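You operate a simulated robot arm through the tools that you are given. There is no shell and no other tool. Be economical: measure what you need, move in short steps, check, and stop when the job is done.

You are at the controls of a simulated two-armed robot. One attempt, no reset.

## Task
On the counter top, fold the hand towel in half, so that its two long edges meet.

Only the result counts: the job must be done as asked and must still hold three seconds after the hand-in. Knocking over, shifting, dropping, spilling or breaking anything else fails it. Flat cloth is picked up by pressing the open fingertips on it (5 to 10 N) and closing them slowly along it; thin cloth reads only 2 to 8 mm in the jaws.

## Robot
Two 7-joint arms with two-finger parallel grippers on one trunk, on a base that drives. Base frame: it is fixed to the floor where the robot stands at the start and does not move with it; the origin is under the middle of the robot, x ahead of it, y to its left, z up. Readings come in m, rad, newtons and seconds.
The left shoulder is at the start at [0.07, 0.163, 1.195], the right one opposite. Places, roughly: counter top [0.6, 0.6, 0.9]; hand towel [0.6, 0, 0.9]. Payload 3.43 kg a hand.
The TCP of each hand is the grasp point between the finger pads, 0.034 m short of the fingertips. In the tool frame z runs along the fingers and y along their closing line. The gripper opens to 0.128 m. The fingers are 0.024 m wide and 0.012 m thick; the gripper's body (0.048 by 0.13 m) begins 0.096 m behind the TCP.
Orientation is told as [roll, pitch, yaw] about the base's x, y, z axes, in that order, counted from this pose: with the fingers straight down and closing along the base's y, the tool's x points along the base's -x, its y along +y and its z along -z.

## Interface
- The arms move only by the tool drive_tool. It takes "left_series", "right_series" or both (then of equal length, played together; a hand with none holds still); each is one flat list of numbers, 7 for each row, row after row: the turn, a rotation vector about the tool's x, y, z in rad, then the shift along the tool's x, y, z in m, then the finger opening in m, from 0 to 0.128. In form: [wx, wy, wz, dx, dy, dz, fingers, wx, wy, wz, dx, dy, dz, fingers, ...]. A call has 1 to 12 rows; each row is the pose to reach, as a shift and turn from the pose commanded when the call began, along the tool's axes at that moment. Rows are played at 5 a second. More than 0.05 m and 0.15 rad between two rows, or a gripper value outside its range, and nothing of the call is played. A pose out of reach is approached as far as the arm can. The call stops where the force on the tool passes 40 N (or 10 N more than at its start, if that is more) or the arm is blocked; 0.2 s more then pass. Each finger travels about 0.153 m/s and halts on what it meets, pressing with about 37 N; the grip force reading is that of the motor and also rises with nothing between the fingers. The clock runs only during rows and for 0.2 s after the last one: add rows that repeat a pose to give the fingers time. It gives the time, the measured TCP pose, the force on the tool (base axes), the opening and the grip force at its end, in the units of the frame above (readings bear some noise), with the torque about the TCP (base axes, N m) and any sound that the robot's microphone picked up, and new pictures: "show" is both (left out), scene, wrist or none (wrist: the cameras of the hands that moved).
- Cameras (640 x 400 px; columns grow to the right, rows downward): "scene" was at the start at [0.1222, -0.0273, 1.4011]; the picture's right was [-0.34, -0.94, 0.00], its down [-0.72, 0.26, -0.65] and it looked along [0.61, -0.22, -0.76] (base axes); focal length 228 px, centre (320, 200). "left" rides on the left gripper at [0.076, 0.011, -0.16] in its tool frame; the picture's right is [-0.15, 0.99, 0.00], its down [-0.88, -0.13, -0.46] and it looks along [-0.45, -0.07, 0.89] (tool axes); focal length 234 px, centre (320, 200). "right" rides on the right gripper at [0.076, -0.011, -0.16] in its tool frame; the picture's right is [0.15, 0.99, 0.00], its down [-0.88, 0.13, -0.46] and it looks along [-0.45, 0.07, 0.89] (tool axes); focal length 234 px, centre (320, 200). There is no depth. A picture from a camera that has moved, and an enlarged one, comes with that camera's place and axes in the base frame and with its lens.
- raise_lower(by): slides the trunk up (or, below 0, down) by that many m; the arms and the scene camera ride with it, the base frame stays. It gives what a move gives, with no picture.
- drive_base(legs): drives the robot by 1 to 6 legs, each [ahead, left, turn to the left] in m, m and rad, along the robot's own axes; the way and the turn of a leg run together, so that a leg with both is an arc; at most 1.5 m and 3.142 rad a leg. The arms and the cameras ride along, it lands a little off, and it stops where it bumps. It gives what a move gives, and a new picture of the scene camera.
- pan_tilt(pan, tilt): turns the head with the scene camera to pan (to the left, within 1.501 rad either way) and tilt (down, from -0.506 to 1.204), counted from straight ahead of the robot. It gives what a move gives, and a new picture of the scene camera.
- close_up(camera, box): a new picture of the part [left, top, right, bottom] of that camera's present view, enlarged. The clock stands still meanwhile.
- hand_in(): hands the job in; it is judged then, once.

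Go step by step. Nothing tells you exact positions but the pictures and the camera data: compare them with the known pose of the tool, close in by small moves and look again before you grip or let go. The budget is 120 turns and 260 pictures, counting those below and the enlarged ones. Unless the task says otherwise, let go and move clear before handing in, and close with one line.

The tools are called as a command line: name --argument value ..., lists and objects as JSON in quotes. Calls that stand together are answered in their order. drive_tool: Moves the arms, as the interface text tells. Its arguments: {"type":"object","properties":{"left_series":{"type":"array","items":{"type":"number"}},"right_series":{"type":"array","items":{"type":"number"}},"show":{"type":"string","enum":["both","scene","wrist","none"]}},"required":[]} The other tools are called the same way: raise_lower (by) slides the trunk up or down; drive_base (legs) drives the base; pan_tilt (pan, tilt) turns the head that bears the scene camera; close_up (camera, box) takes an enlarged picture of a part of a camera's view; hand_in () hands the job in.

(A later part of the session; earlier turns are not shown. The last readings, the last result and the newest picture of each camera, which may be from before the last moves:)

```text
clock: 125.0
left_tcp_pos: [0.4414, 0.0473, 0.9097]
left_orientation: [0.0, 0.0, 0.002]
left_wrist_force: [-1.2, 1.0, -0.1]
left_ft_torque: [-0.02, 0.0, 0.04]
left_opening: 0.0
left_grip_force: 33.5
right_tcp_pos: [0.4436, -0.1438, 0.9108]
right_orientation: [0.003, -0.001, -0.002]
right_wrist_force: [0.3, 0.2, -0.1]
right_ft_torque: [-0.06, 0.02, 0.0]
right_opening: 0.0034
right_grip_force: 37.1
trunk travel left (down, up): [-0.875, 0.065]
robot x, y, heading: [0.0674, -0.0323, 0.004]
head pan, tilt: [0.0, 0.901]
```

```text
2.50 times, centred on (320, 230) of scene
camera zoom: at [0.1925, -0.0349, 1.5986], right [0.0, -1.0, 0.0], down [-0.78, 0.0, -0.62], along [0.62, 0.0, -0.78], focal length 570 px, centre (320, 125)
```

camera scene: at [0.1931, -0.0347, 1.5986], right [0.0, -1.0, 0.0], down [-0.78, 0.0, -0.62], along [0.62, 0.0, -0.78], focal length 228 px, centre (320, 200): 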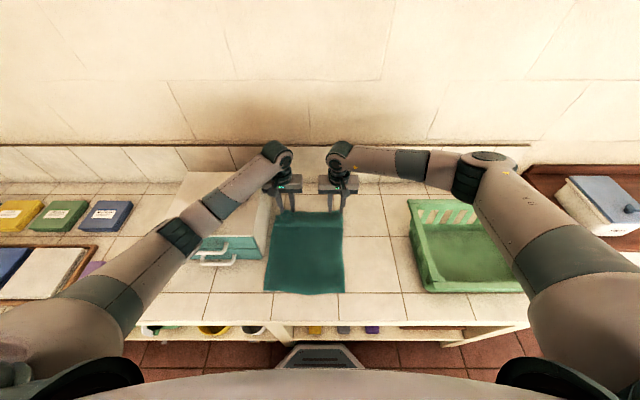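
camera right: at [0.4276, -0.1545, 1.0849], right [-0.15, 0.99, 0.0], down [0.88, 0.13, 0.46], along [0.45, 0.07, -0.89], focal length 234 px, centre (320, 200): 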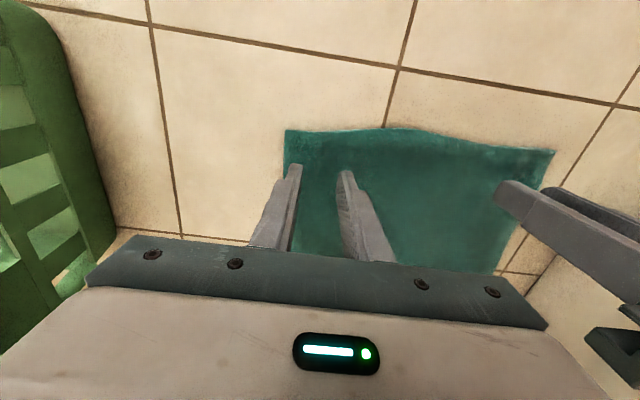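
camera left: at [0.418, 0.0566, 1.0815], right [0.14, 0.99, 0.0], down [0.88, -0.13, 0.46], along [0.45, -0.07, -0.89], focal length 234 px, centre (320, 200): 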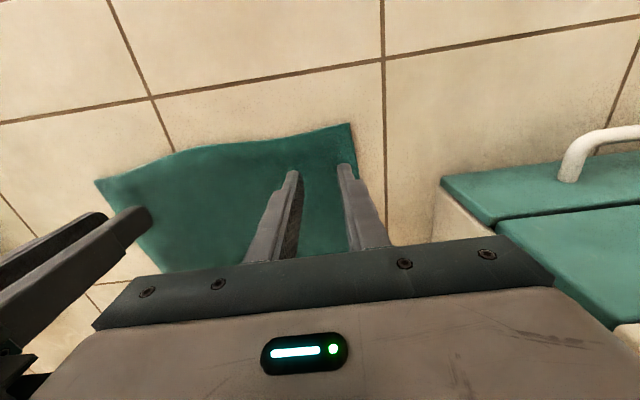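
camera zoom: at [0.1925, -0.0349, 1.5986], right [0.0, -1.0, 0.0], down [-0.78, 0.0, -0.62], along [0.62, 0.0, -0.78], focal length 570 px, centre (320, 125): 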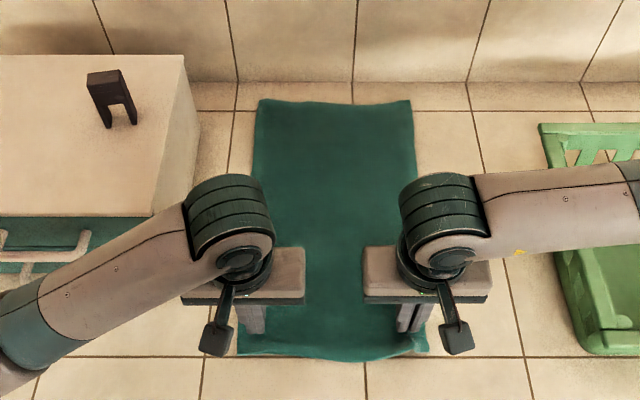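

The left hand missed, but the right pulled the towel back: it now spans x≈0.41–0.83 and looks flat. I release and lift both hands away to look.

drive_tool --left_series '[0, 0, 0, 0, 0, -0.02, 0.0, 0, 0, 0, 0, 0, -0.06, 0.0, 0, 0, 0, 0, 0, -0.1, 0.03, 0, 0, 0, 0, 0.04, -0.12, 0.03, 0, 0, 0, 0, 0.085, -0.14, 0.03, 0, 0, 0, 0, 0.13, -0.16, 0.03, 0, 0, 0, 0, 0.175, -0.18, 0.03]' --right_series '[0, 0, 0, 0, 0, 0.008, 0.015, 0, 0, 0, 0, 0, 0.008, 0.035, 0, 0, 0, 0, 0, -0.03, 0.035, 0, 0, 0, 0, 0, -0.075, 0.035, 0, 0, 0, 0, 0, -0.12, 0.035, 0, 0, 0, 0, -0.03, -0.15, 0.035, 0, 0, 0, 0, -0.07, -0.175, 0.035]' --show "none"

close_up --camera "scene" --box '[230, 170, 400, 310]'

```text
clock: 126.6
left_tcp_pos: [0.4399, 0.2213, 1.0903]
left_orientation: [0.0, 0.0, -0.001]
left_wrist_force: [0.3, -0.5, 0.9]
left_ft_torque: [-0.05, -0.03, 0.0]
left_opening: 0.0299
left_grip_force: 0.0
left hand out of reach, approached as far as the arm can: row 7
right_tcp_pos: [0.4407, -0.2138, 1.085]
right_orientation: [-0.002, -0.002, -0.001]
right_wrist_force: [-0.3, -0.6, 0.4]
right_ft_torque: [-0.02, 0.01, 0.01]
right_opening: 0.0349
right_grip_force: 0.0
trunk travel left (down, up): [-0.875, 0.065]
robot x, y, heading: [0.0692, -0.0318, -0.002]
head pan, tilt: [0.0, 0.901]
```

```text
2.86 times, centred on (315, 240) of scene
camera zoom: at [0.1895, -0.0351, 1.5987], right [0.0, -1.0, 0.0], down [-0.78, 0.0, -0.62], along [0.62, 0.0, -0.78], focal length 652 px, centre (334, 86)
```

zoom: 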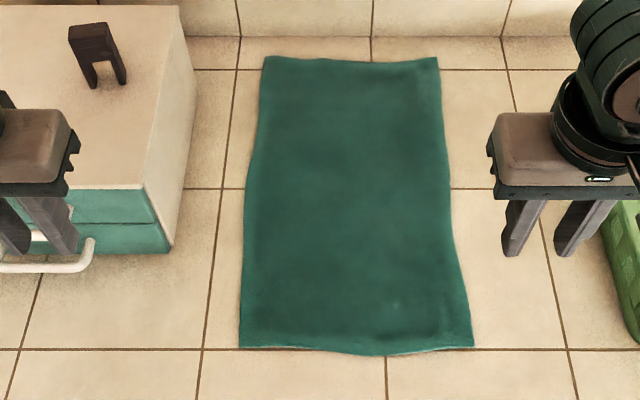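

The towel is perfectly flat: x from 0.41 to 0.829, y from 0.068 to -0.189. For the fold I will pinch the left edge right at its rim with the hands turned 90° (closing along the edge), left hand near and right hand far, so that no hem turns over; I move both hands above the edge while turning them.

drive_tool --left_series '[0, 0, 0.1428, -0.0014, -0.0145, 0.01, 0.028, 0, 0, 0.2856, -0.0028, -0.029, 0.02, 0.028, 0, 0, 0.4284, -0.0042, -0.0434, 0.03, 0.028, 0, 0, 0.5712, -0.0056, -0.0579, 0.04, 0.028, 0, 0, 0.714, -0.007, -0.0724, 0.05, 0.028, 0, 0, 0.8568, -0.0084, -0.0869, 0.06, 0.028, 0, 0, 0.9996, -0.0098, -0.1014, 0.07, 0.028, 0, 0, 1.1424, -0.0112, -0.1158, 0.08, 0.028, 0, 0, 1.2852, -0.0126, -0.1303, 0.09, 0.028, 0, 0, 1.428, -0.014, -0.1448, 0.1, 0.028, 0, 0, 1.5708, -0.0154, -0.1593, 0.11, 0.028]' --right_series '[0, 0, 0.1428, -0.0314, 0.0251, 0.0, 0.028, 0, 0, 0.2856, -0.0628, 0.0501, 0.0, 0.028, 0, 0, 0.4284, -0.0942, 0.0752, 0.0, 0.028, 0, 0, 0.5712, -0.1256, 0.1003, 0.0, 0.028, 0, 0, 0.714, -0.157, 0.1254, 0.0, 0.028, 0, 0, 0.8568, -0.1884, 0.1504, 0.0, 0.028, 0, 0, 0.9996, -0.2198, 0.1755, 0.014, 0.028, 0, 0, 1.1424, -0.2512, 0.2006, 0.028, 0.028, 0, 0, 1.2852, -0.2826, 0.2256, 0.042, 0.028, 0, 0, 1.428, -0.314, 0.2507, 0.056, 0.028, 0, 0, 1.5708, -0.3454, 0.2758, 0.07, 0.028]'

```text
clock: 129.0
left_tcp_pos: [0.46, 0.0638, 0.9786]
left_orientation: [0.001, -0.004, -1.572]
left_wrist_force: [0.0, 0.3, 0.0]
left_ft_torque: [-0.02, -0.01, -0.01]
left_opening: 0.0281
left_grip_force: 0.1
right_tcp_pos: [0.7882, 0.0672, 1.0141]
right_orientation: [0.001, -0.002, -1.571]
right_wrist_force: [0.5, -0.2, 0.0]
right_ft_torque: [0.0, 0.02, 0.0]
right_opening: 0.028
right_grip_force: 0.0
trunk travel left (down, up): [-0.875, 0.065]
robot x, y, heading: [0.0702, -0.0362, -0.003]
head pan, tilt: [0.0, 0.901]
camera scene: at [0.1934, -0.0312, 1.5985], right [0.0, -1.0, 0.0], down [-0.78, 0.0, -0.62], along [0.62, 0.0, -0.78], focal length 228 px, centre (320, 200)
camera right: at [0.7777, 0.1415, 1.1741], right [0.99, 0.15, 0.0], down [0.13, -0.88, 0.46], along [0.07, -0.45, -0.89], focal length 234 px, centre (320, 200)
camera left: at [0.4735, 0.1395, 1.1383], right [0.99, -0.15, 0.0], down [-0.13, -0.88, 0.46], along [-0.07, -0.45, -0.89], focal length 234 px, centre (320, 200)
```

scene: 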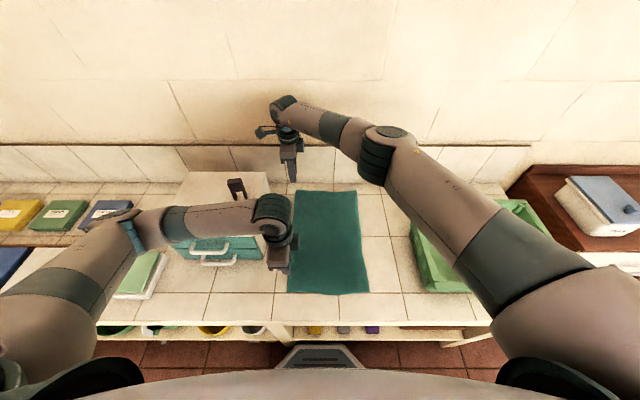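
right: 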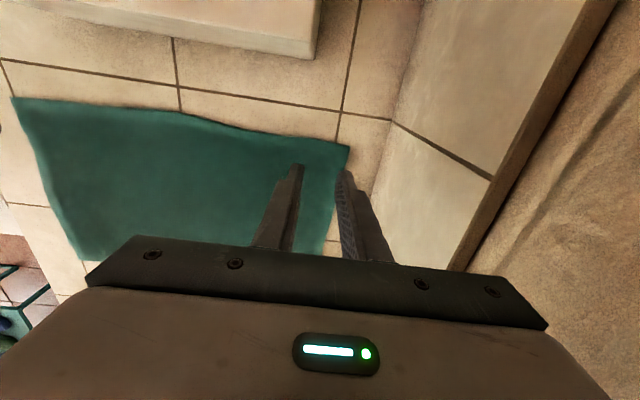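
left: 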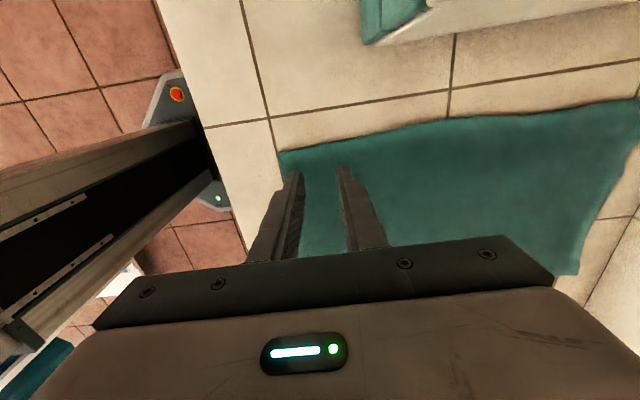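

The left edge is at y≈0.071 (far) and 0.0745 (near), right under the pads. I lower both hands to contact.

drive_tool --left_series '[0, 0, 0, 0.003, 0, 0.025, 0.028, 0, 0, 0, 0.006, 0, 0.05, 0.028, 0, 0, 0, 0.006, 0, 0.072, 0.028, 0, 0, 0, 0.006, 0, 0.0805, 0.028, 0, 0, 0, 0.006, 0, 0.0825, 0.028]' --right_series '[0, 0, 0, 0, 0, 0.04, 0.028, 0, 0, 0, 0, 0, 0.08, 0.028, 0, 0, 0, 0, 0, 0.107, 0.028, 0, 0, 0, 0, 0, 0.116, 0.028, 0, 0, 0, 0, 0, 0.118, 0.028]' --show "wrist"

```text
clock: 130.2
left_tcp_pos: [0.4601, 0.0694, 0.8981]
left_orientation: [0.001, -0.002, -1.57]
left_wrist_force: [0.4, -1.1, 2.1]
left_ft_torque: [-0.05, 0.01, 0.02]
left_opening: 0.028
left_grip_force: 0.1
right_tcp_pos: [0.7813, 0.0602, 0.9047]
right_orientation: [0.001, -0.001, -1.572]
right_wrist_force: [-0.5, -0.3, 0.0]
right_ft_torque: [0.0, -0.01, -0.01]
right_opening: 0.0279
right_grip_force: 0.1
right hand out of reach, approached as far as the arm can: row 3, 4, 5
trunk travel left (down, up): [-0.875, 0.065]
robot x, y, heading: [0.0673, -0.0322, -0.001]
head pan, tilt: [0.0, 0.901]
camera right: at [0.7698, 0.1349, 1.066], right [0.99, 0.15, 0.0], down [0.13, -0.88, 0.46], along [0.07, -0.45, -0.89], focal length 234 px, centre (320, 200)
camera left: at [0.4734, 0.1447, 1.0584], right [0.99, -0.14, 0.0], down [-0.13, -0.88, 0.46], along [-0.07, -0.45, -0.89], focal length 234 px, centre (320, 200)
```

right: 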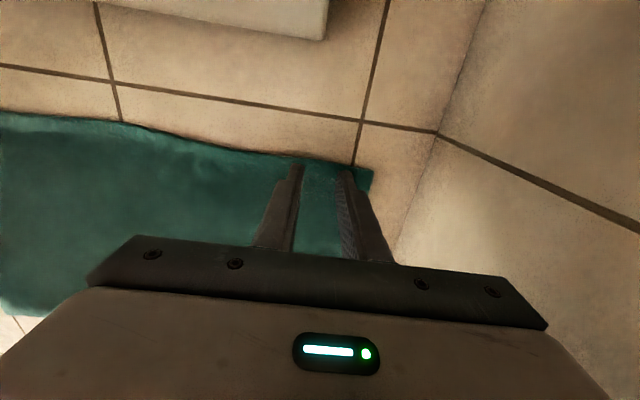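
left: 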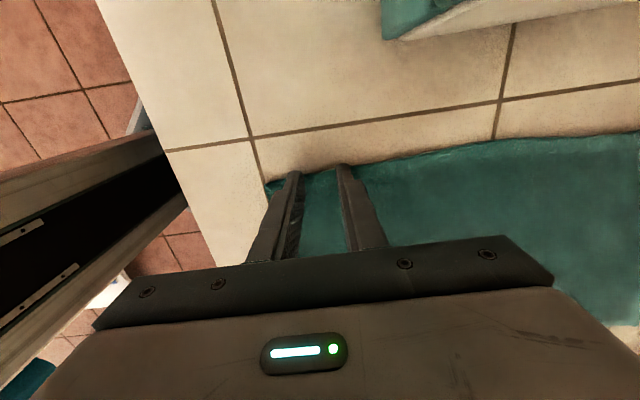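

The right arm is at its reach limit there, so I grip slightly nearer, at x=0.765. The left is just touching; I add a little pressure on both.

drive_tool --left_series '[0, 0, 0, 0, 0, 0, 0.028, 0, 0, 0, 0, 0, 0.001, 0.028, 0, 0, 0, 0, 0, 0.0015, 0.028]' --right_series '[0, 0, 0, 0.007, -0.016, 0, 0.028, 0, 0, 0, 0.007, -0.016, 0.006, 0.028, 0, 0, 0, 0.007, -0.016, 0.0088, 0.028]' --show "wrist"

```text
clock: 131.0
left_tcp_pos: [0.4602, 0.0693, 0.8967]
left_orientation: [0.001, 0.0, -1.568]
left_wrist_force: [-0.6, 1.3, 7.9]
left_ft_torque: [0.04, -0.01, -0.01]
left_opening: 0.028
left_grip_force: 0.1
right_tcp_pos: [0.7649, 0.065, 0.8996]
right_orientation: [0.003, 0.0, -1.572]
right_wrist_force: [0.1, -0.2, -0.5]
right_ft_torque: [0.01, -0.02, 0.0]
right_opening: 0.0279
right_grip_force: 0.0
trunk travel left (down, up): [-0.875, 0.065]
robot x, y, heading: [0.0699, -0.0331, -0.001]
head pan, tilt: [0.0, 0.901]
camera right: at [0.7541, 0.1404, 1.0591], right [0.99, 0.15, 0.0], down [0.13, -0.88, 0.46], along [0.07, -0.45, -0.89], focal length 234 px, centre (320, 200)
camera left: at [0.4734, 0.1438, 1.0574], right [0.99, -0.14, 0.0], down [-0.13, -0.88, 0.46], along [-0.06, -0.45, -0.89], focal length 234 px, centre (320, 200)
```

right: 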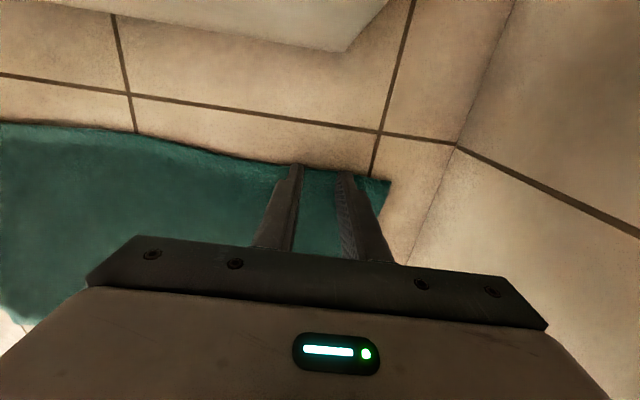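
left: 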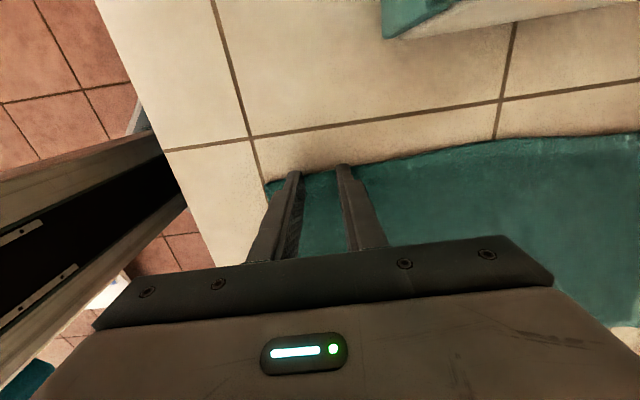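

The left presses at 8 N; the right needs about 3 mm more. Then both close slowly.

drive_tool --left_series '[0, 0, 0, 0, 0, 0, 0.028, 0, 0, 0, 0, 0, 0, 0.028, 0, 0, 0, 0, 0, 0, 0.028, 0, 0, 0, 0, 0, 0, 0.023, 0, 0, 0, 0, 0, 0, 0.018, 0, 0, 0, 0, 0, 0, 0.013, 0, 0, 0, 0, 0, 0, 0.008, 0, 0, 0, 0, 0, 0, 0.003, 0, 0, 0, 0, 0, 0, 0.0, 0, 0, 0, 0, 0, 0, 0.0]' --right_series '[0, 0, 0, 0, 0, 0.002, 0.028, 0, 0, 0, 0, 0, 0.0035, 0.028, 0, 0, 0, 0, 0, 0.0038, 0.028, 0, 0, 0, 0, 0, 0.0038, 0.023, 0, 0, 0, 0, 0, 0.0038, 0.018, 0, 0, 0, 0, 0, 0.0038, 0.013, 0, 0, 0, 0, 0, 0.0038, 0.008, 0, 0, 0, 0, 0, 0.0038, 0.003, 0, 0, 0, 0, 0, 0.0038, 0.0, 0, 0, 0, 0, 0, 0.0038, 0.0]' --show "wrist"

```text
clock: 133.2
left_tcp_pos: [0.4597, 0.0694, 0.8978]
left_orientation: [0.003, 0.002, -1.568]
left_wrist_force: [8.9, 0.5, 2.2]
left_ft_torque: [-0.02, -0.31, 0.06]
left_opening: 0.0031
left_grip_force: 37.6
right_tcp_pos: [0.7632, 0.067, 0.8969]
right_orientation: [0.003, 0.002, -1.569]
right_wrist_force: [-8.6, 0.0, 20.8]
right_ft_torque: [-0.09, 0.24, -0.01]
right_opening: 0.0037
right_grip_force: 37.6
trunk travel left (down, up): [-0.875, 0.065]
robot x, y, heading: [0.0667, -0.0365, 0.001]
head pan, tilt: [0.0, 0.901]
camera right: at [0.7525, 0.1411, 1.0566], right [0.99, 0.15, 0.0], down [0.13, -0.88, 0.45], along [0.07, -0.45, -0.89], focal length 234 px, centre (320, 200)
camera left: at [0.4717, 0.1439, 1.0578], right [0.99, -0.14, 0.0], down [-0.13, -0.88, 0.46], along [-0.06, -0.45, -0.89], focal length 234 px, centre (320, 200)
```

right: 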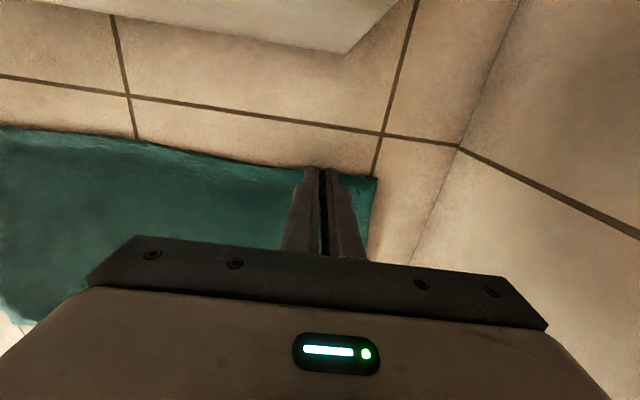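
left: 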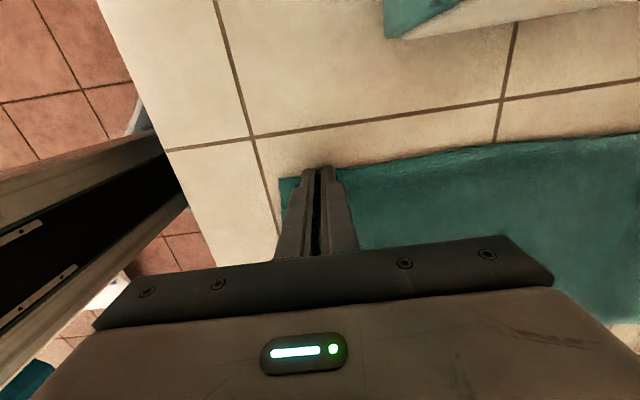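

Both grips hold (3.1 and 3.7 mm). I start the fold: both hands move in an arc to the right over the fold line at y≈-0.06, first up to the top of the arc.

drive_tool --left_series '[0, 0, 0, -0.005, 0, -0.034, 0, 0, 0, 0, -0.018, 0, -0.066, 0, 0, 0, 0, -0.0388, 0, -0.093, 0, 0, 0, 0, -0.0659, 0, -0.113, 0, 0, 0, 0, -0.0974, 0, -0.127, 0, 0, 0.057, 0, -0.1334, 0, -0.131, 0]' --right_series '[0, 0, 0, -0.005, 0, -0.034, 0, 0, 0, 0, -0.018, 0, -0.066, 0, 0, 0, 0, -0.0388, 0, -0.093, 0, 0, 0, 0, -0.0659, 0, -0.113, 0, 0, 0, 0, -0.0974, 0, -0.127, 0, 0, 0.057, 0, -0.1334, 0, -0.131, 0]' --show "scene"

```text
clock: 134.6
left_tcp_pos: [0.4611, -0.0668, 1.0263]
left_orientation: [0.0, 0.062, -1.569]
left_wrist_force: [8.8, -1.4, -1.3]
left_ft_torque: [0.09, -0.3, 0.09]
left_opening: 0.0036
left_grip_force: 37.1
right_tcp_pos: [0.7655, -0.0716, 1.0237]
right_orientation: [0.0, 0.062, -1.571]
right_wrist_force: [-8.0, -0.7, -0.8]
right_ft_torque: [0.04, 0.3, -0.01]
right_opening: 0.0036
right_grip_force: 37.4
trunk travel left (down, up): [-0.875, 0.065]
robot x, y, heading: [0.0665, -0.0348, -0.003]
head pan, tilt: [0.0, 0.901]
camera scene: at [0.1934, -0.0413, 1.5985], right [0.0, -1.0, 0.0], down [-0.78, 0.0, -0.62], along [0.62, 0.0, -0.78], focal length 228 px, centre (320, 200)
```

scene: 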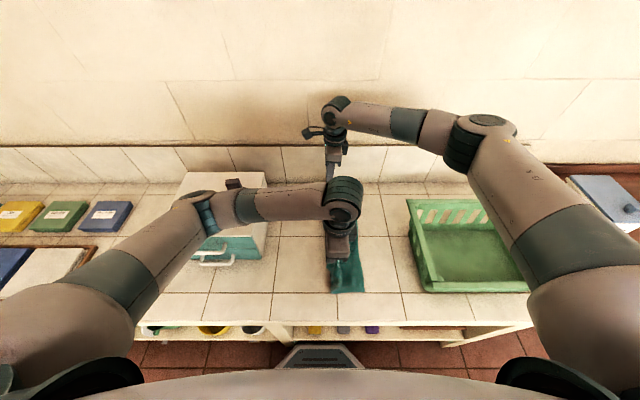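

The fold is progressing cleanly. I continue down the far side of the arc, leaning the hands so the edge is laid outward.

drive_tool --left_series '[0, 0.057, 0, -0.0361, 0, 0.0009, 0, 0, 0.114, 0, -0.0701, 0, 0.012, 0, 0, 0.172, 0, -0.1001, 0, 0.0293, 0, 0, 0.229, 0, -0.1242, 0, 0.054, 0, 0, 0.286, 0, -0.141, 0, 0.0841, 0, 0, 0.343, 0, -0.1486, 0, 0.1127, 0, 0, 0.343, 0, -0.1486, 0, 0.1127, 0]' --right_series '[0, 0.057, 0, -0.0361, 0, 0.0009, 0, 0, 0.114, 0, -0.0701, 0, 0.012, 0, 0, 0.172, 0, -0.1001, 0, 0.0293, 0, 0, 0.229, 0, -0.1242, 0, 0.054, 0, 0, 0.286, 0, -0.141, 0, 0.0841, 0, 0, 0.343, 0, -0.1486, 0, 0.1127, 0, 0, 0.343, 0, -0.1486, 0, 0.1127, 0]' --show "both"

close_up --camera "scene" --box '[270, 160, 430, 310]'

```text
clock: 136.2
left_tcp_pos: [0.4604, -0.2061, 0.9053]
left_orientation: [0.001, 0.4, -1.569]
left_wrist_force: [7.2, 0.1, 0.1]
left_ft_torque: [-0.01, -0.31, -0.05]
left_opening: 0.0032
left_grip_force: 37.1
right_tcp_pos: [0.764, -0.2088, 0.904]
right_orientation: [-0.001, 0.401, -1.571]
right_wrist_force: [-8.6, -0.3, 1.1]
right_ft_torque: [-0.08, 0.25, 0.1]
right_opening: 0.0037
right_grip_force: 37.7
trunk travel left (down, up): [-0.875, 0.065]
robot x, y, heading: [0.0673, -0.0325, 0.002]
head pan, tilt: [0.0, 0.901]
camera scene: at [0.1925, -0.0345, 1.5986], right [0.0, -1.0, 0.0], down [-0.78, 0.0, -0.62], along [0.62, 0.0, -0.78], focal length 228 px, centre (320, 200)
camera right: at [0.7539, -0.2021, 1.0808], right [0.99, 0.13, 0.06], down [0.13, -0.99, 0.08], along [0.07, -0.07, -1.0], focal length 234 px, centre (320, 200)
camera left: at [0.4735, -0.1997, 1.0831], right [0.99, -0.13, -0.06], down [-0.13, -0.99, 0.08], along [-0.07, -0.07, -1.0], focal length 234 px, centre (320, 200)
```

scene: 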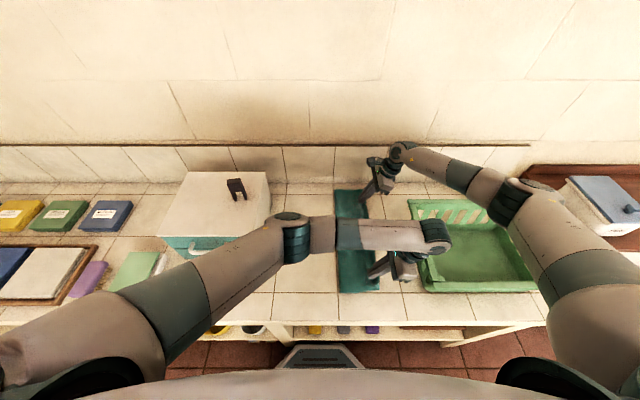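
right: 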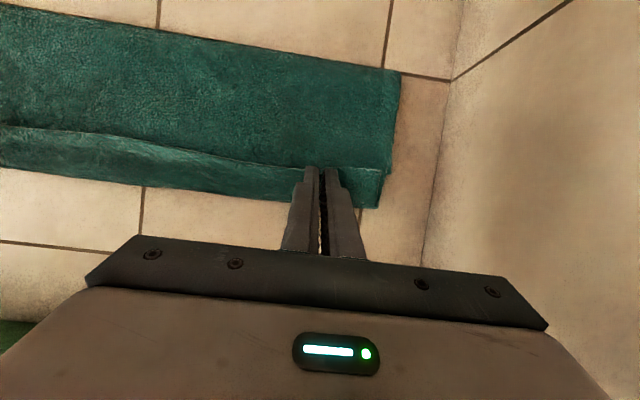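
left: 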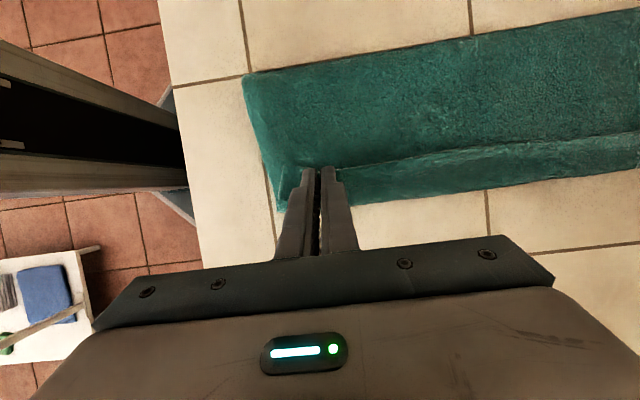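

```text
2.67 times, centred on (350, 235) of scene
camera zoom: at [0.1925, -0.0345, 1.5986], right [0.0, -1.0, 0.0], down [-0.78, 0.0, -0.62], along [0.62, 0.0, -0.78], focal length 608 px, centre (240, 107)
```

zoom: 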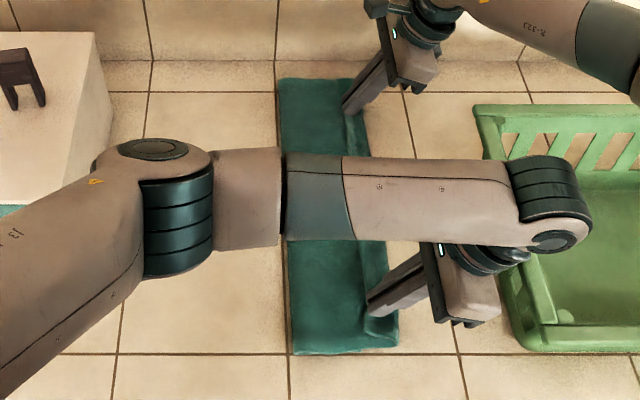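

The upper edge is held at y≈-0.193, while the lower layer's right edge now lies at y≈-0.226 with the fold line at -0.094. I slide the upper edge about 3 cm further right so the two edges meet.

drive_tool --left_series '[0, 0, 0, -0.012, 0, -0.007, 0, 0, 0, 0, -0.0274, 0, -0.0148, 0, 0, 0, 0, -0.0293, 0, -0.0102, 0, 0, 0, 0, -0.0293, 0, -0.0102, 0]' --right_series '[0, 0, 0, -0.012, 0, -0.007, 0, 0, 0, 0, -0.0274, 0, -0.0148, 0, 0, 0, 0, -0.0293, 0, -0.0102, 0, 0, 0, 0, -0.0293, 0, -0.0102, 0]' --show "wrist"

```text
clock: 137.1
left_tcp_pos: [0.4794, -0.21, 0.9]
left_orientation: [0.014, 0.428, -1.529]
left_wrist_force: [-11.0, 0.1, 43.3]
left_ft_torque: [0.09, 0.43, 0.04]
left_opening: 0.0032
left_grip_force: 37.4
right_tcp_pos: [0.7634, -0.2407, 0.9033]
right_orientation: [0.004, 0.401, -1.571]
right_wrist_force: [0.4, 0.6, 0.9]
right_ft_torque: [-0.02, 0.02, 0.03]
right_opening: 0.0035
right_grip_force: 36.9
trunk travel left (down, up): [-0.875, 0.065]
robot x, y, heading: [0.0672, -0.0344, 0.004]
head pan, tilt: [0.0, 0.901]
stopped in row 4 (left hand): the force on the tool passed its limit (the readings are from after the stop); the commanded pose is now the measured one
camera right: at [0.7521, -0.2348, 1.0813], right [0.99, 0.13, 0.06], down [0.13, -0.99, 0.08], along [0.07, -0.07, -1.0], focal length 234 px, centre (320, 200)
camera left: at [0.4901, -0.2086, 1.0771], right [0.99, -0.1, -0.05], down [-0.1, -0.99, 0.05], along [-0.05, -0.04, -1.0], focal length 234 px, centre (320, 200)
```

right: 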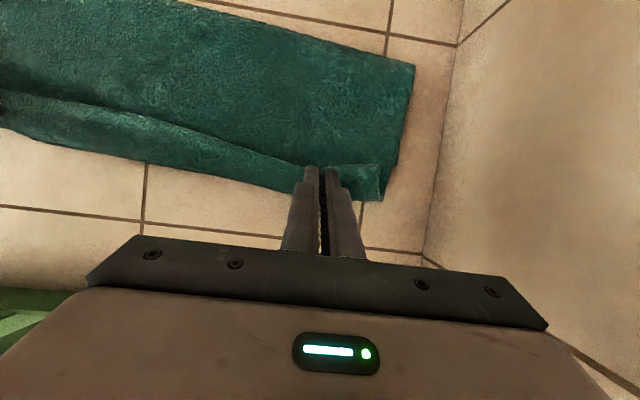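
left: 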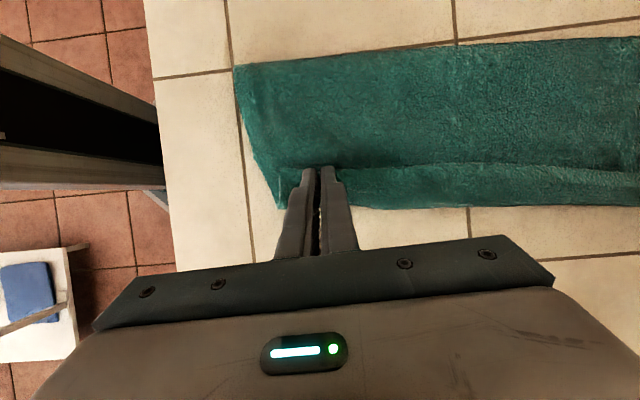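

The left arm is at its limit there, pressing down. I ease it up, release both grips and lift straight up, then look.

drive_tool --left_series '[0, 0, 0, 0.002, 0, -0.004, 0.0, 0, 0, 0, 0.002, 0, -0.004, 0.015, 0, 0, 0, 0.002, 0, -0.004, 0.03, 0, 0, 0, 0.014, 0, -0.03, 0.035, 0, 0, 0, 0.03, 0, -0.07, 0.035, 0, 0, 0, 0.047, 0, -0.11, 0.035, 0, 0, 0, 0.064, 0, -0.15, 0.035]' --right_series '[0, 0, 0, 0, 0, 0, 0.0, 0, 0, 0, 0, 0, 0, 0.015, 0, 0, 0, 0, 0, 0, 0.03, 0, 0, 0, 0.0117, 0, -0.0276, 0.035, 0, 0, 0, 0.028, 0, -0.066, 0.035, 0, 0, 0, 0.045, 0, -0.106, 0.035, 0, 0, 0, 0.062, 0, -0.146, 0.035]' --show "both"

```text
clock: 138.7
left_tcp_pos: [0.4803, -0.2147, 1.0598]
left_orientation: [0.012, 0.426, -1.53]
left_wrist_force: [0.3, -0.6, -0.3]
left_ft_torque: [-0.01, -0.01, 0.0]
left_opening: 0.0351
left_grip_force: 0.1
right_tcp_pos: [0.764, -0.2428, 1.0614]
right_orientation: [0.002, 0.4, -1.572]
right_wrist_force: [-0.1, -1.0, 0.1]
right_ft_torque: [0.02, -0.01, -0.01]
right_opening: 0.0347
right_grip_force: 0.0
trunk travel left (down, up): [-0.875, 0.065]
robot x, y, heading: [0.0662, -0.0304, -0.002]
head pan, tilt: [0.0, 0.901]
camera scene: at [0.1914, -0.0346, 1.5984], right [0.0, -1.0, 0.0], down [-0.78, 0.0, -0.62], along [0.62, 0.0, -0.78], focal length 228 px, centre (320, 200)
camera right: at [0.7529, -0.2356, 1.2387], right [0.99, 0.13, 0.06], down [0.13, -0.99, 0.08], along [0.07, -0.07, -1.0], focal length 234 px, centre (320, 200)
camera left: at [0.4912, -0.2128, 1.237], right [0.99, -0.1, -0.05], down [-0.1, -0.99, 0.05], along [-0.05, -0.04, -1.0], focal length 234 px, centre (320, 200)
```

scene: 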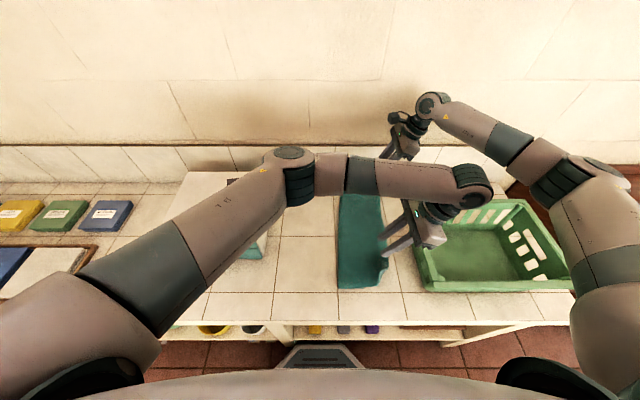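
right: 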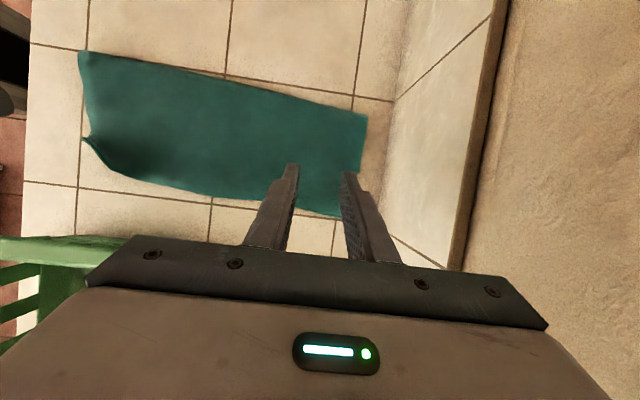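
left: 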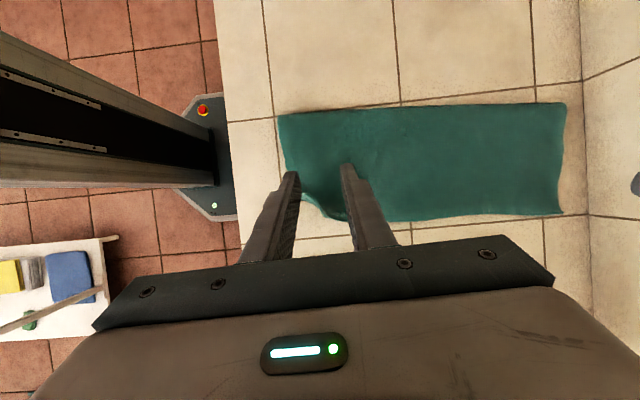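

The fold looks good. I move the hands clear to inspect how well the edges meet.

drive_tool --left_series '[0, 0, 0, 0.02, 0, -0.037, 0.035, 0, 0, 0, 0.06, 0, -0.02, 0.035, 0, 0, 0, 0.1, 0, -0.003, 0.035, 0, 0, 0, 0.14, 0, 0.014, 0.035, 0, 0, 0, 0.18, 0, 0.031, 0.035, 0, 0, 0, 0.22, 0, 0.048, 0.035, 0, 0, 0, 0.26, 0, 0.065, 0.035, 0, 0, 0, 0.3, 0, 0.075, 0.035]' --right_series '[0, 0, 0, 0, 0, -0.03, 0.035, 0, 0, 0, -0.02, 0, -0.05, 0.035, 0, 0, 0, -0.04, 0, -0.07, 0.035, 0, 0, 0, -0.0688, 0, -0.0942, 0.035, 0, 0, 0, -0.0688, 0, -0.0942, 0.035, 0, 0, 0, -0.0688, 0, -0.0942, 0.035, 0, 0, 0, -0.0688, 0, -0.0942, 0.035, 0, 0, 0, -0.0688, 0, -0.0942, 0.035]' --show "none"

close_up --camera "scene" --box '[310, 170, 450, 300]'

close_up --camera "scene" --box '[0, 0, 640, 400]'

```text
clock: 140.5
left_tcp_pos: [0.4681, 0.0908, 1.1152]
left_orientation: [0.011, 0.424, -1.53]
left_wrist_force: [-0.4, 0.9, 0.4]
left_ft_torque: [-0.03, 0.02, -0.02]
left_opening: 0.035
left_grip_force: 0.1
right_tcp_pos: [0.7637, -0.3405, 1.1215]
right_orientation: [0.002, 0.4, -1.572]
right_wrist_force: [-0.4, 0.1, -0.3]
right_ft_torque: [-0.03, -0.02, 0.02]
right_opening: 0.035
right_grip_force: 0.1
trunk travel left (down, up): [-0.875, 0.065]
robot x, y, heading: [0.067, -0.0326, -0.001]
head pan, tilt: [0.0, 0.901]
```

```text
3.08 times, centred on (380, 235) of scene
camera zoom: at [0.1922, -0.032, 1.5986], right [0.0, -1.0, 0.0], down [-0.78, 0.0, -0.62], along [0.62, 0.0, -0.78], focal length 702 px, centre (135, 92)
```

zoom: 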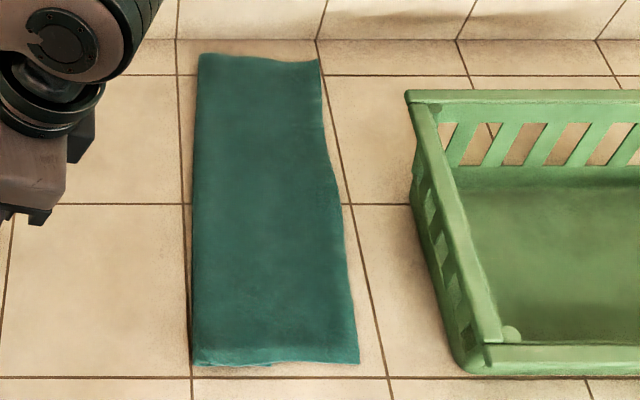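

```text
1.00 times, centred on (320, 200) of scene
camera zoom: at [0.1922, -0.032, 1.5986], right [0.0, -1.0, 0.0], down [-0.78, 0.0, -0.62], along [0.62, 0.0, -0.78], focal length 228 px, centre (320, 200)
```

zoom: 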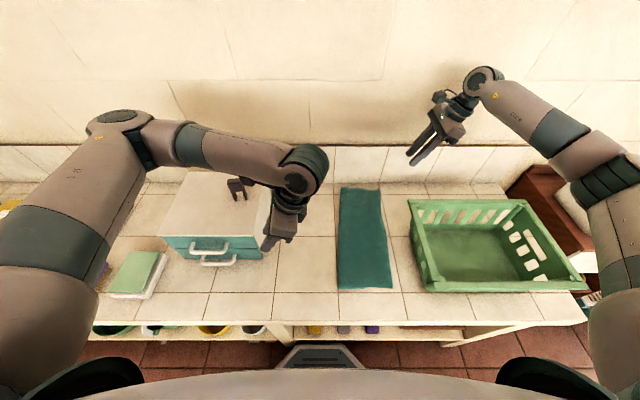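

The folded towel is neat but 0.167 m wide, more than half of 0.257, so one layer overlaps short. I zoom in on the near end to see where the lower layer ends.

close_up --camera "scene" --box '[330, 255, 400, 300]'

close_up --camera "scene" --box '[330, 180, 400, 225]'

```text
8.89 times, centred on (365, 278) of scene
camera zoom: at [0.1922, -0.032, 1.5986], right [0.0, -1.0, 0.0], down [-0.78, 0.0, -0.62], along [0.62, 0.0, -0.78], focal length 2027 px, centre (-80, -489)
```

zoom: 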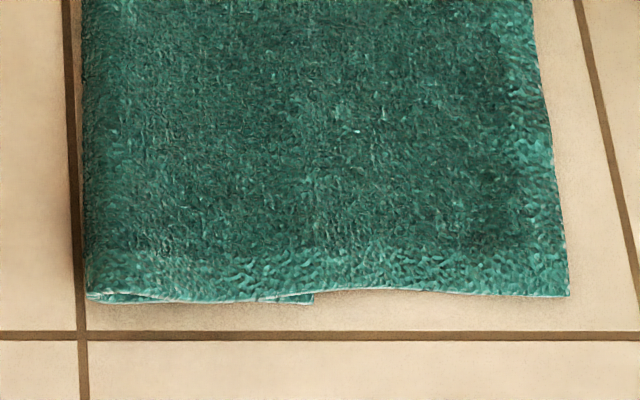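

```text
8.89 times, centred on (365, 202) of scene
camera zoom: at [0.1922, -0.032, 1.5986], right [0.0, -1.0, 0.0], down [-0.78, 0.0, -0.62], along [0.62, 0.0, -0.78], focal length 2027 px, centre (-80, 178)
```

zoom: 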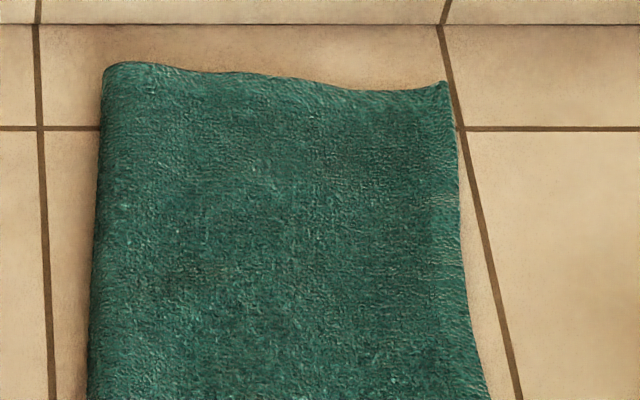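

The near end shows the lower layer's edge at y≈-0.171, while the upper edge overshot to -0.265 (near) and -0.281 (far): slack looped past the fingers. I'll regrip the upper edge, peel it back left, and lay it short, then pull it exactly to the lower edge.

drive_tool --left_series '[0, -0.0424, 0.004, -0.0394, -0.0022, 0.0025, 0.03, 0, -0.0848, 0.008, -0.0787, -0.0044, 0.005, 0.028, 0, -0.1272, 0.012, -0.1181, -0.0066, 0.0076, 0.028, 0, -0.1696, 0.016, -0.1575, -0.0088, 0.0101, 0.028, 0, -0.212, 0.02, -0.1969, -0.011, 0.0126, 0.028, 0, -0.2544, 0.024, -0.2362, -0.0132, 0.0151, 0.028, 0, -0.2968, 0.028, -0.2756, -0.0154, 0.0176, 0.028, 0, -0.3392, 0.032, -0.315, -0.0176, 0.0202, 0.028, 0, -0.3816, 0.036, -0.3543, -0.0198, 0.0227, 0.028, 0, -0.424, 0.04, -0.3937, -0.022, 0.0252, 0.028, 0, -0.424, 0.04, -0.3937, -0.022, 0.0252, 0.028]' --right_series '[0, -0.04, 0, -0.0013, 0, 0.02, 0.03, 0, -0.08, 0, -0.0026, 0, 0.04, 0.028, 0, -0.12, 0, -0.0039, 0, 0.06, 0.028, 0, -0.16, 0, -0.0052, 0, 0.08, 0.028, 0, -0.2, 0, -0.0066, 0, 0.1, 0.028, 0, -0.24, 0, -0.0079, 0, 0.12, 0.028, 0, -0.28, 0, -0.0092, 0, 0.14, 0.028, 0, -0.32, 0, -0.0105, 0, 0.16, 0.028, 0, -0.36, 0, -0.0118, 0, 0.18, 0.028, 0, -0.4, 0, -0.0131, 0.001, 0.2007, 0.028, 0, -0.4, 0, -0.0131, 0.001, 0.2007, 0.028]' --show "wrist"

```text
clock: 142.9
left_tcp_pos: [0.4599, -0.2603, 0.9282]
left_orientation: [0.001, 0.002, -1.574]
left_wrist_force: [0.0, -0.1, -0.2]
left_ft_torque: [0.01, 0.02, -0.01]
left_opening: 0.0282
left_grip_force: 0.1
right_tcp_pos: [0.7658, -0.2741, 0.9313]
right_orientation: [0.002, 0.0, -1.571]
right_wrist_force: [-0.3, -0.1, 0.1]
right_ft_torque: [0.01, -0.02, 0.0]
right_opening: 0.0277
right_grip_force: 0.0
trunk travel left (down, up): [-0.875, 0.065]
robot x, y, heading: [0.066, -0.034, -0.0]
head pan, tilt: [0.0, 0.901]
camera right: at [0.7556, -0.199, 1.0908], right [0.99, 0.15, 0.0], down [0.13, -0.88, 0.46], along [0.07, -0.45, -0.89], focal length 234 px, centre (320, 200)
camera left: at [0.4727, -0.1861, 1.0887], right [0.99, -0.15, 0.0], down [-0.13, -0.88, 0.45], along [-0.07, -0.45, -0.89], focal length 234 px, centre (320, 200)
```

right: 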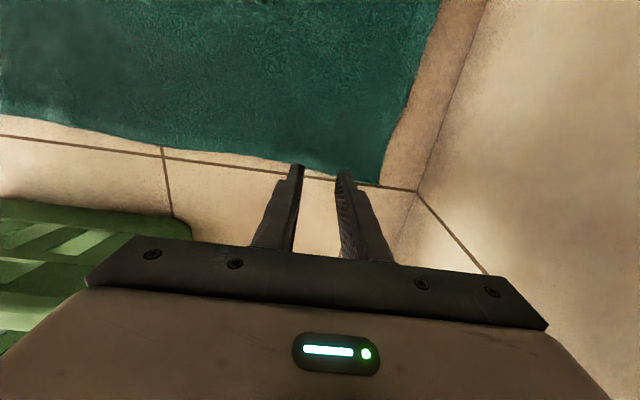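
left: 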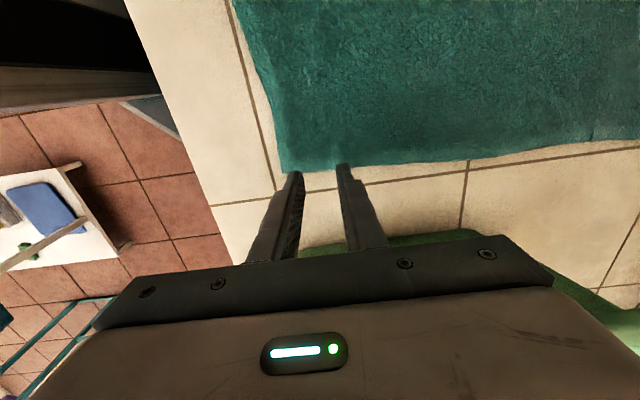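

Both pads sit at the upper edge. I press and close.

drive_tool --left_series '[0, 0, 0, 0.003, 0, 0.02, 0.028, 0, 0, 0, 0.003, 0, 0.031, 0.028, 0, 0, 0, 0.003, 0, 0.0325, 0.028, 0, 0, 0, 0.003, 0, 0.0325, 0.023, 0, 0, 0, 0.003, 0, 0.0325, 0.018, 0, 0, 0, 0.003, 0, 0.0325, 0.013, 0, 0, 0, 0.003, 0, 0.0325, 0.008, 0, 0, 0, 0.003, 0, 0.0325, 0.003, 0, 0, 0, 0.003, 0, 0.0325, 0.0, 0, 0, 0, 0.003, 0, 0.0325, 0.0]' --right_series '[0, 0, 0, 0, 0, 0.02, 0.028, 0, 0, 0, 0, 0, 0.034, 0.028, 0, 0, 0, 0, 0, 0.0358, 0.028, 0, 0, 0, 0, 0, 0.0358, 0.023, 0, 0, 0, 0, 0, 0.0358, 0.018, 0, 0, 0, 0, 0, 0.0358, 0.013, 0, 0, 0, 0, 0, 0.0358, 0.008, 0, 0, 0, 0, 0, 0.0358, 0.003, 0, 0, 0, 0, 0, 0.0358, 0.0, 0, 0, 0, 0, 0, 0.0358, 0.0]' --show "none"

```text
clock: 145.1
left_tcp_pos: [0.4584, -0.2568, 0.8978]
left_orientation: [0.002, 0.003, -1.574]
left_wrist_force: [4.8, 0.7, 1.7]
left_ft_torque: [-0.02, -0.14, -0.01]
left_opening: 0.0032
left_grip_force: 37.4
right_tcp_pos: [0.7655, -0.2733, 0.8962]
right_orientation: [0.005, 0.004, -1.573]
right_wrist_force: [-2.8, 1.3, 22.2]
right_ft_torque: [0.14, 0.01, 0.01]
right_opening: 0.0037
right_grip_force: 37.1
trunk travel left (down, up): [-0.875, 0.065]
robot x, y, heading: [0.0695, -0.0346, -0.003]
head pan, tilt: [0.0, 0.901]
```

Both hold. I peel the upper layer back to the left in an arc.

drive_tool --left_series '[0, 0, 0, 0.017, 0, -0.04, 0, 0, 0, 0, 0.047, 0, -0.075, 0, 0, 0, 0, 0.082, 0, -0.105, 0, 0, 0, 0, 0.122, 0, -0.125, 0, 0, 0, 0, 0.162, 0, -0.138, 0, 0, 0, 0, 0.202, 0, -0.14, 0, 0, 0, 0, 0.242, 0, -0.13, 0, 0, 0, 0, 0.267, 0, -0.115, 0]' --right_series '[0, 0, 0, 0.02, 0, -0.04, 0, 0, 0, 0, 0.052, 0, -0.075, 0, 0, 0, 0, 0.088, 0, -0.105, 0, 0, 0, 0, 0.129, 0, -0.125, 0, 0, 0, 0, 0.171, 0, -0.138, 0, 0, 0, 0, 0.213, 0, -0.14, 0, 0, 0, 0, 0.255, 0, -0.13, 0, 0, 0, 0, 0.283, 0, -0.115, 0]' --show "none"

close_up --camera "scene" --box '[280, 170, 420, 300]'

```text
clock: 146.9
left_tcp_pos: [0.4601, 0.011, 1.0133]
left_orientation: [0.002, -0.001, -1.574]
left_wrist_force: [4.3, 0.1, -0.4]
left_ft_torque: [-0.05, -0.13, -0.02]
left_opening: 0.0031
left_grip_force: 37.1
right_tcp_pos: [0.767, 0.0089, 1.0117]
right_orientation: [0.003, 0.0, -1.572]
right_wrist_force: [-3.7, 0.7, 0.2]
right_ft_torque: [-0.02, 0.08, -0.02]
right_opening: 0.0032
right_grip_force: 36.8
trunk travel left (down, up): [-0.875, 0.065]
robot x, y, heading: [0.0646, -0.0365, -0.002]
head pan, tilt: [0.0, 0.901]
```

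```text
3.08 times, centred on (350, 235) of scene
camera zoom: at [0.1925, -0.0317, 1.5986], right [0.0, -1.0, 0.0], down [-0.78, 0.0, -0.62], along [0.62, 0.0, -0.78], focal length 702 px, centre (228, 92)
```

zoom: 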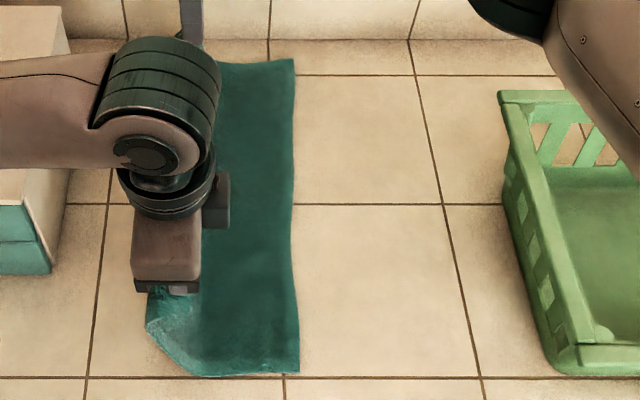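

Peeling also slid the towel left: the lower layer's right edge is now at y≈-0.105 (near) to -0.123 (far), with the fold near y≈0.02. I lay the upper layer back to the right, leaving it deliberately short with slack.

drive_tool --left_series '[0, 0.08, 0, -0.033, 0, -0.003, 0, 0, 0.16, 0, -0.06, 0, 0.012, 0, 0, 0.24, 0, -0.078, 0, 0.037, 0, 0, 0.32, 0, -0.089, 0, 0.07, 0, 0, 0.4, 0, -0.093, 0, 0.103, 0, 0, 0.4, 0, -0.093, 0, 0.105, 0]' --right_series '[0, 0.08, 0, -0.037, 0, -0.003, 0, 0, 0.16, 0, -0.068, 0, 0.012, 0, 0, 0.24, 0, -0.09, 0, 0.037, 0, 0, 0.32, 0, -0.103, 0, 0.07, 0, 0, 0.4, 0, -0.108, 0, 0.103, 0, 0, 0.4, 0, -0.108, 0, 0.105, 0]' --show "wrist"

```text
clock: 148.3
left_tcp_pos: [0.459, -0.0835, 0.9073]
left_orientation: [0.002, 0.401, -1.572]
left_wrist_force: [3.9, 0.8, 0.4]
left_ft_torque: [-0.05, -0.13, -0.04]
left_opening: 0.0031
left_grip_force: 37.2
right_tcp_pos: [0.7669, -0.0993, 0.908]
right_orientation: [0.001, 0.401, -1.572]
right_wrist_force: [-3.2, 0.2, -0.5]
right_ft_torque: [-0.02, 0.06, 0.05]
right_opening: 0.0033
right_grip_force: 36.9
trunk travel left (down, up): [-0.875, 0.065]
robot x, y, heading: [0.0671, -0.0343, -0.0]
head pan, tilt: [0.0, 0.901]
camera right: at [0.7553, -0.0927, 1.0832], right [0.99, 0.13, 0.06], down [0.13, -0.99, 0.08], along [0.07, -0.07, -1.0], focal length 234 px, centre (320, 200)
camera left: at [0.4722, -0.0772, 1.0843], right [0.99, -0.14, -0.05], down [-0.13, -0.99, 0.07], along [-0.06, -0.07, -1.0], focal length 234 px, centre (320, 200)
```

right: 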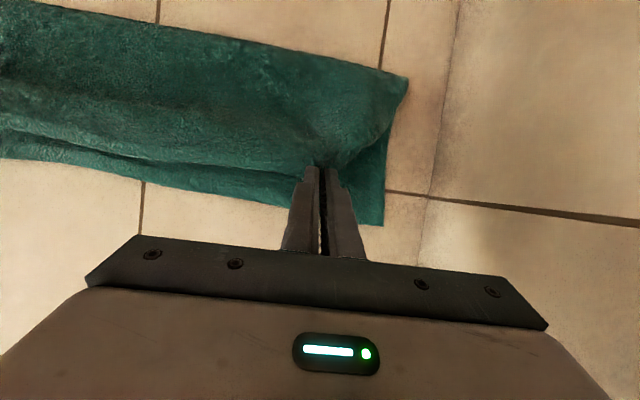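
left: 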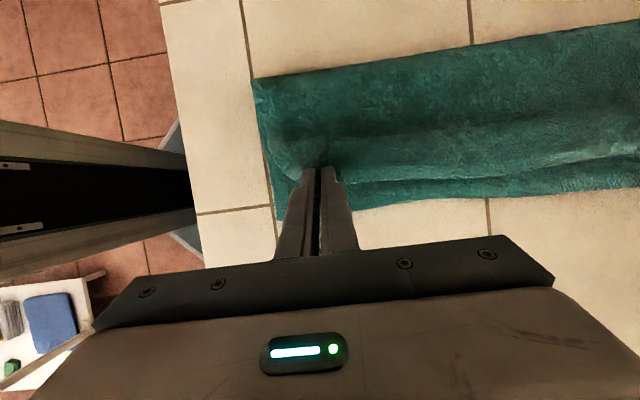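

The lower layer's edge is still visible about 3 cm beyond the fingers, as intended. I release and lift to see where the upper edge settles.

drive_tool --left_series '[0, 0, 0, 0, 0, 0.002, 0.015, 0, 0, 0, 0, 0, 0.002, 0.03, 0, 0, 0, 0.0117, 0, -0.0276, 0.035, 0, 0, 0, 0.028, 0, -0.066, 0.035, 0, 0, 0, 0.045, 0, -0.106, 0.035, 0, 0, 0, 0.062, 0, -0.146, 0.035, 0, 0, 0, 0.1, 0, -0.146, 0.035, 0, 0, 0, 0.145, 0, -0.14, 0.035, 0, 0, 0, 0.19, 0, -0.125, 0.035]' --right_series '[0, 0, 0, 0, 0, 0.002, 0.015, 0, 0, 0, 0, 0, 0.002, 0.03, 0, 0, 0, 0.0117, 0, -0.0276, 0.035, 0, 0, 0, 0.028, 0, -0.066, 0.035, 0, 0, 0, 0.045, 0, -0.106, 0.035, 0, 0, 0, 0.062, 0, -0.146, 0.035, 0, 0, 0, 0.03, 0, -0.16, 0.035, 0, 0, 0, -0.01, 0, -0.176, 0.035, 0, 0, 0, -0.05, 0, -0.192, 0.035]' --show "none"

close_up --camera "scene" --box '[270, 170, 410, 300]'

```text
clock: 150.3
left_tcp_pos: [0.4599, 0.0442, 1.0957]
left_orientation: [0.0, 0.4, -1.574]
left_wrist_force: [-0.5, 0.4, -0.4]
left_ft_torque: [-0.05, 0.02, 0.01]
left_opening: 0.0349
left_grip_force: 0.0
right_tcp_pos: [0.7661, -0.2211, 1.0628]
right_orientation: [0.001, 0.401, -1.571]
right_wrist_force: [0.1, -0.3, 0.1]
right_ft_torque: [-0.02, 0.0, 0.0]
right_opening: 0.0349
right_grip_force: 0.1
trunk travel left (down, up): [-0.875, 0.065]
robot x, y, heading: [0.069, -0.035, -0.001]
head pan, tilt: [0.0, 0.901]
```

```text
3.08 times, centred on (340, 235) of scene
camera zoom: at [0.1915, -0.0336, 1.5986], right [0.0, -1.0, 0.0], down [-0.78, 0.0, -0.62], along [0.62, 0.0, -0.78], focal length 702 px, centre (258, 92)
```

zoom: 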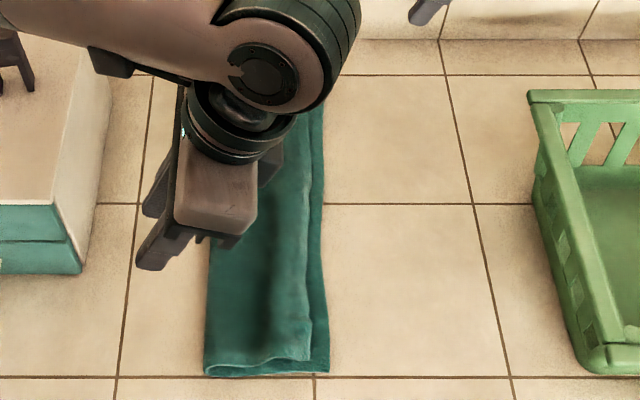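

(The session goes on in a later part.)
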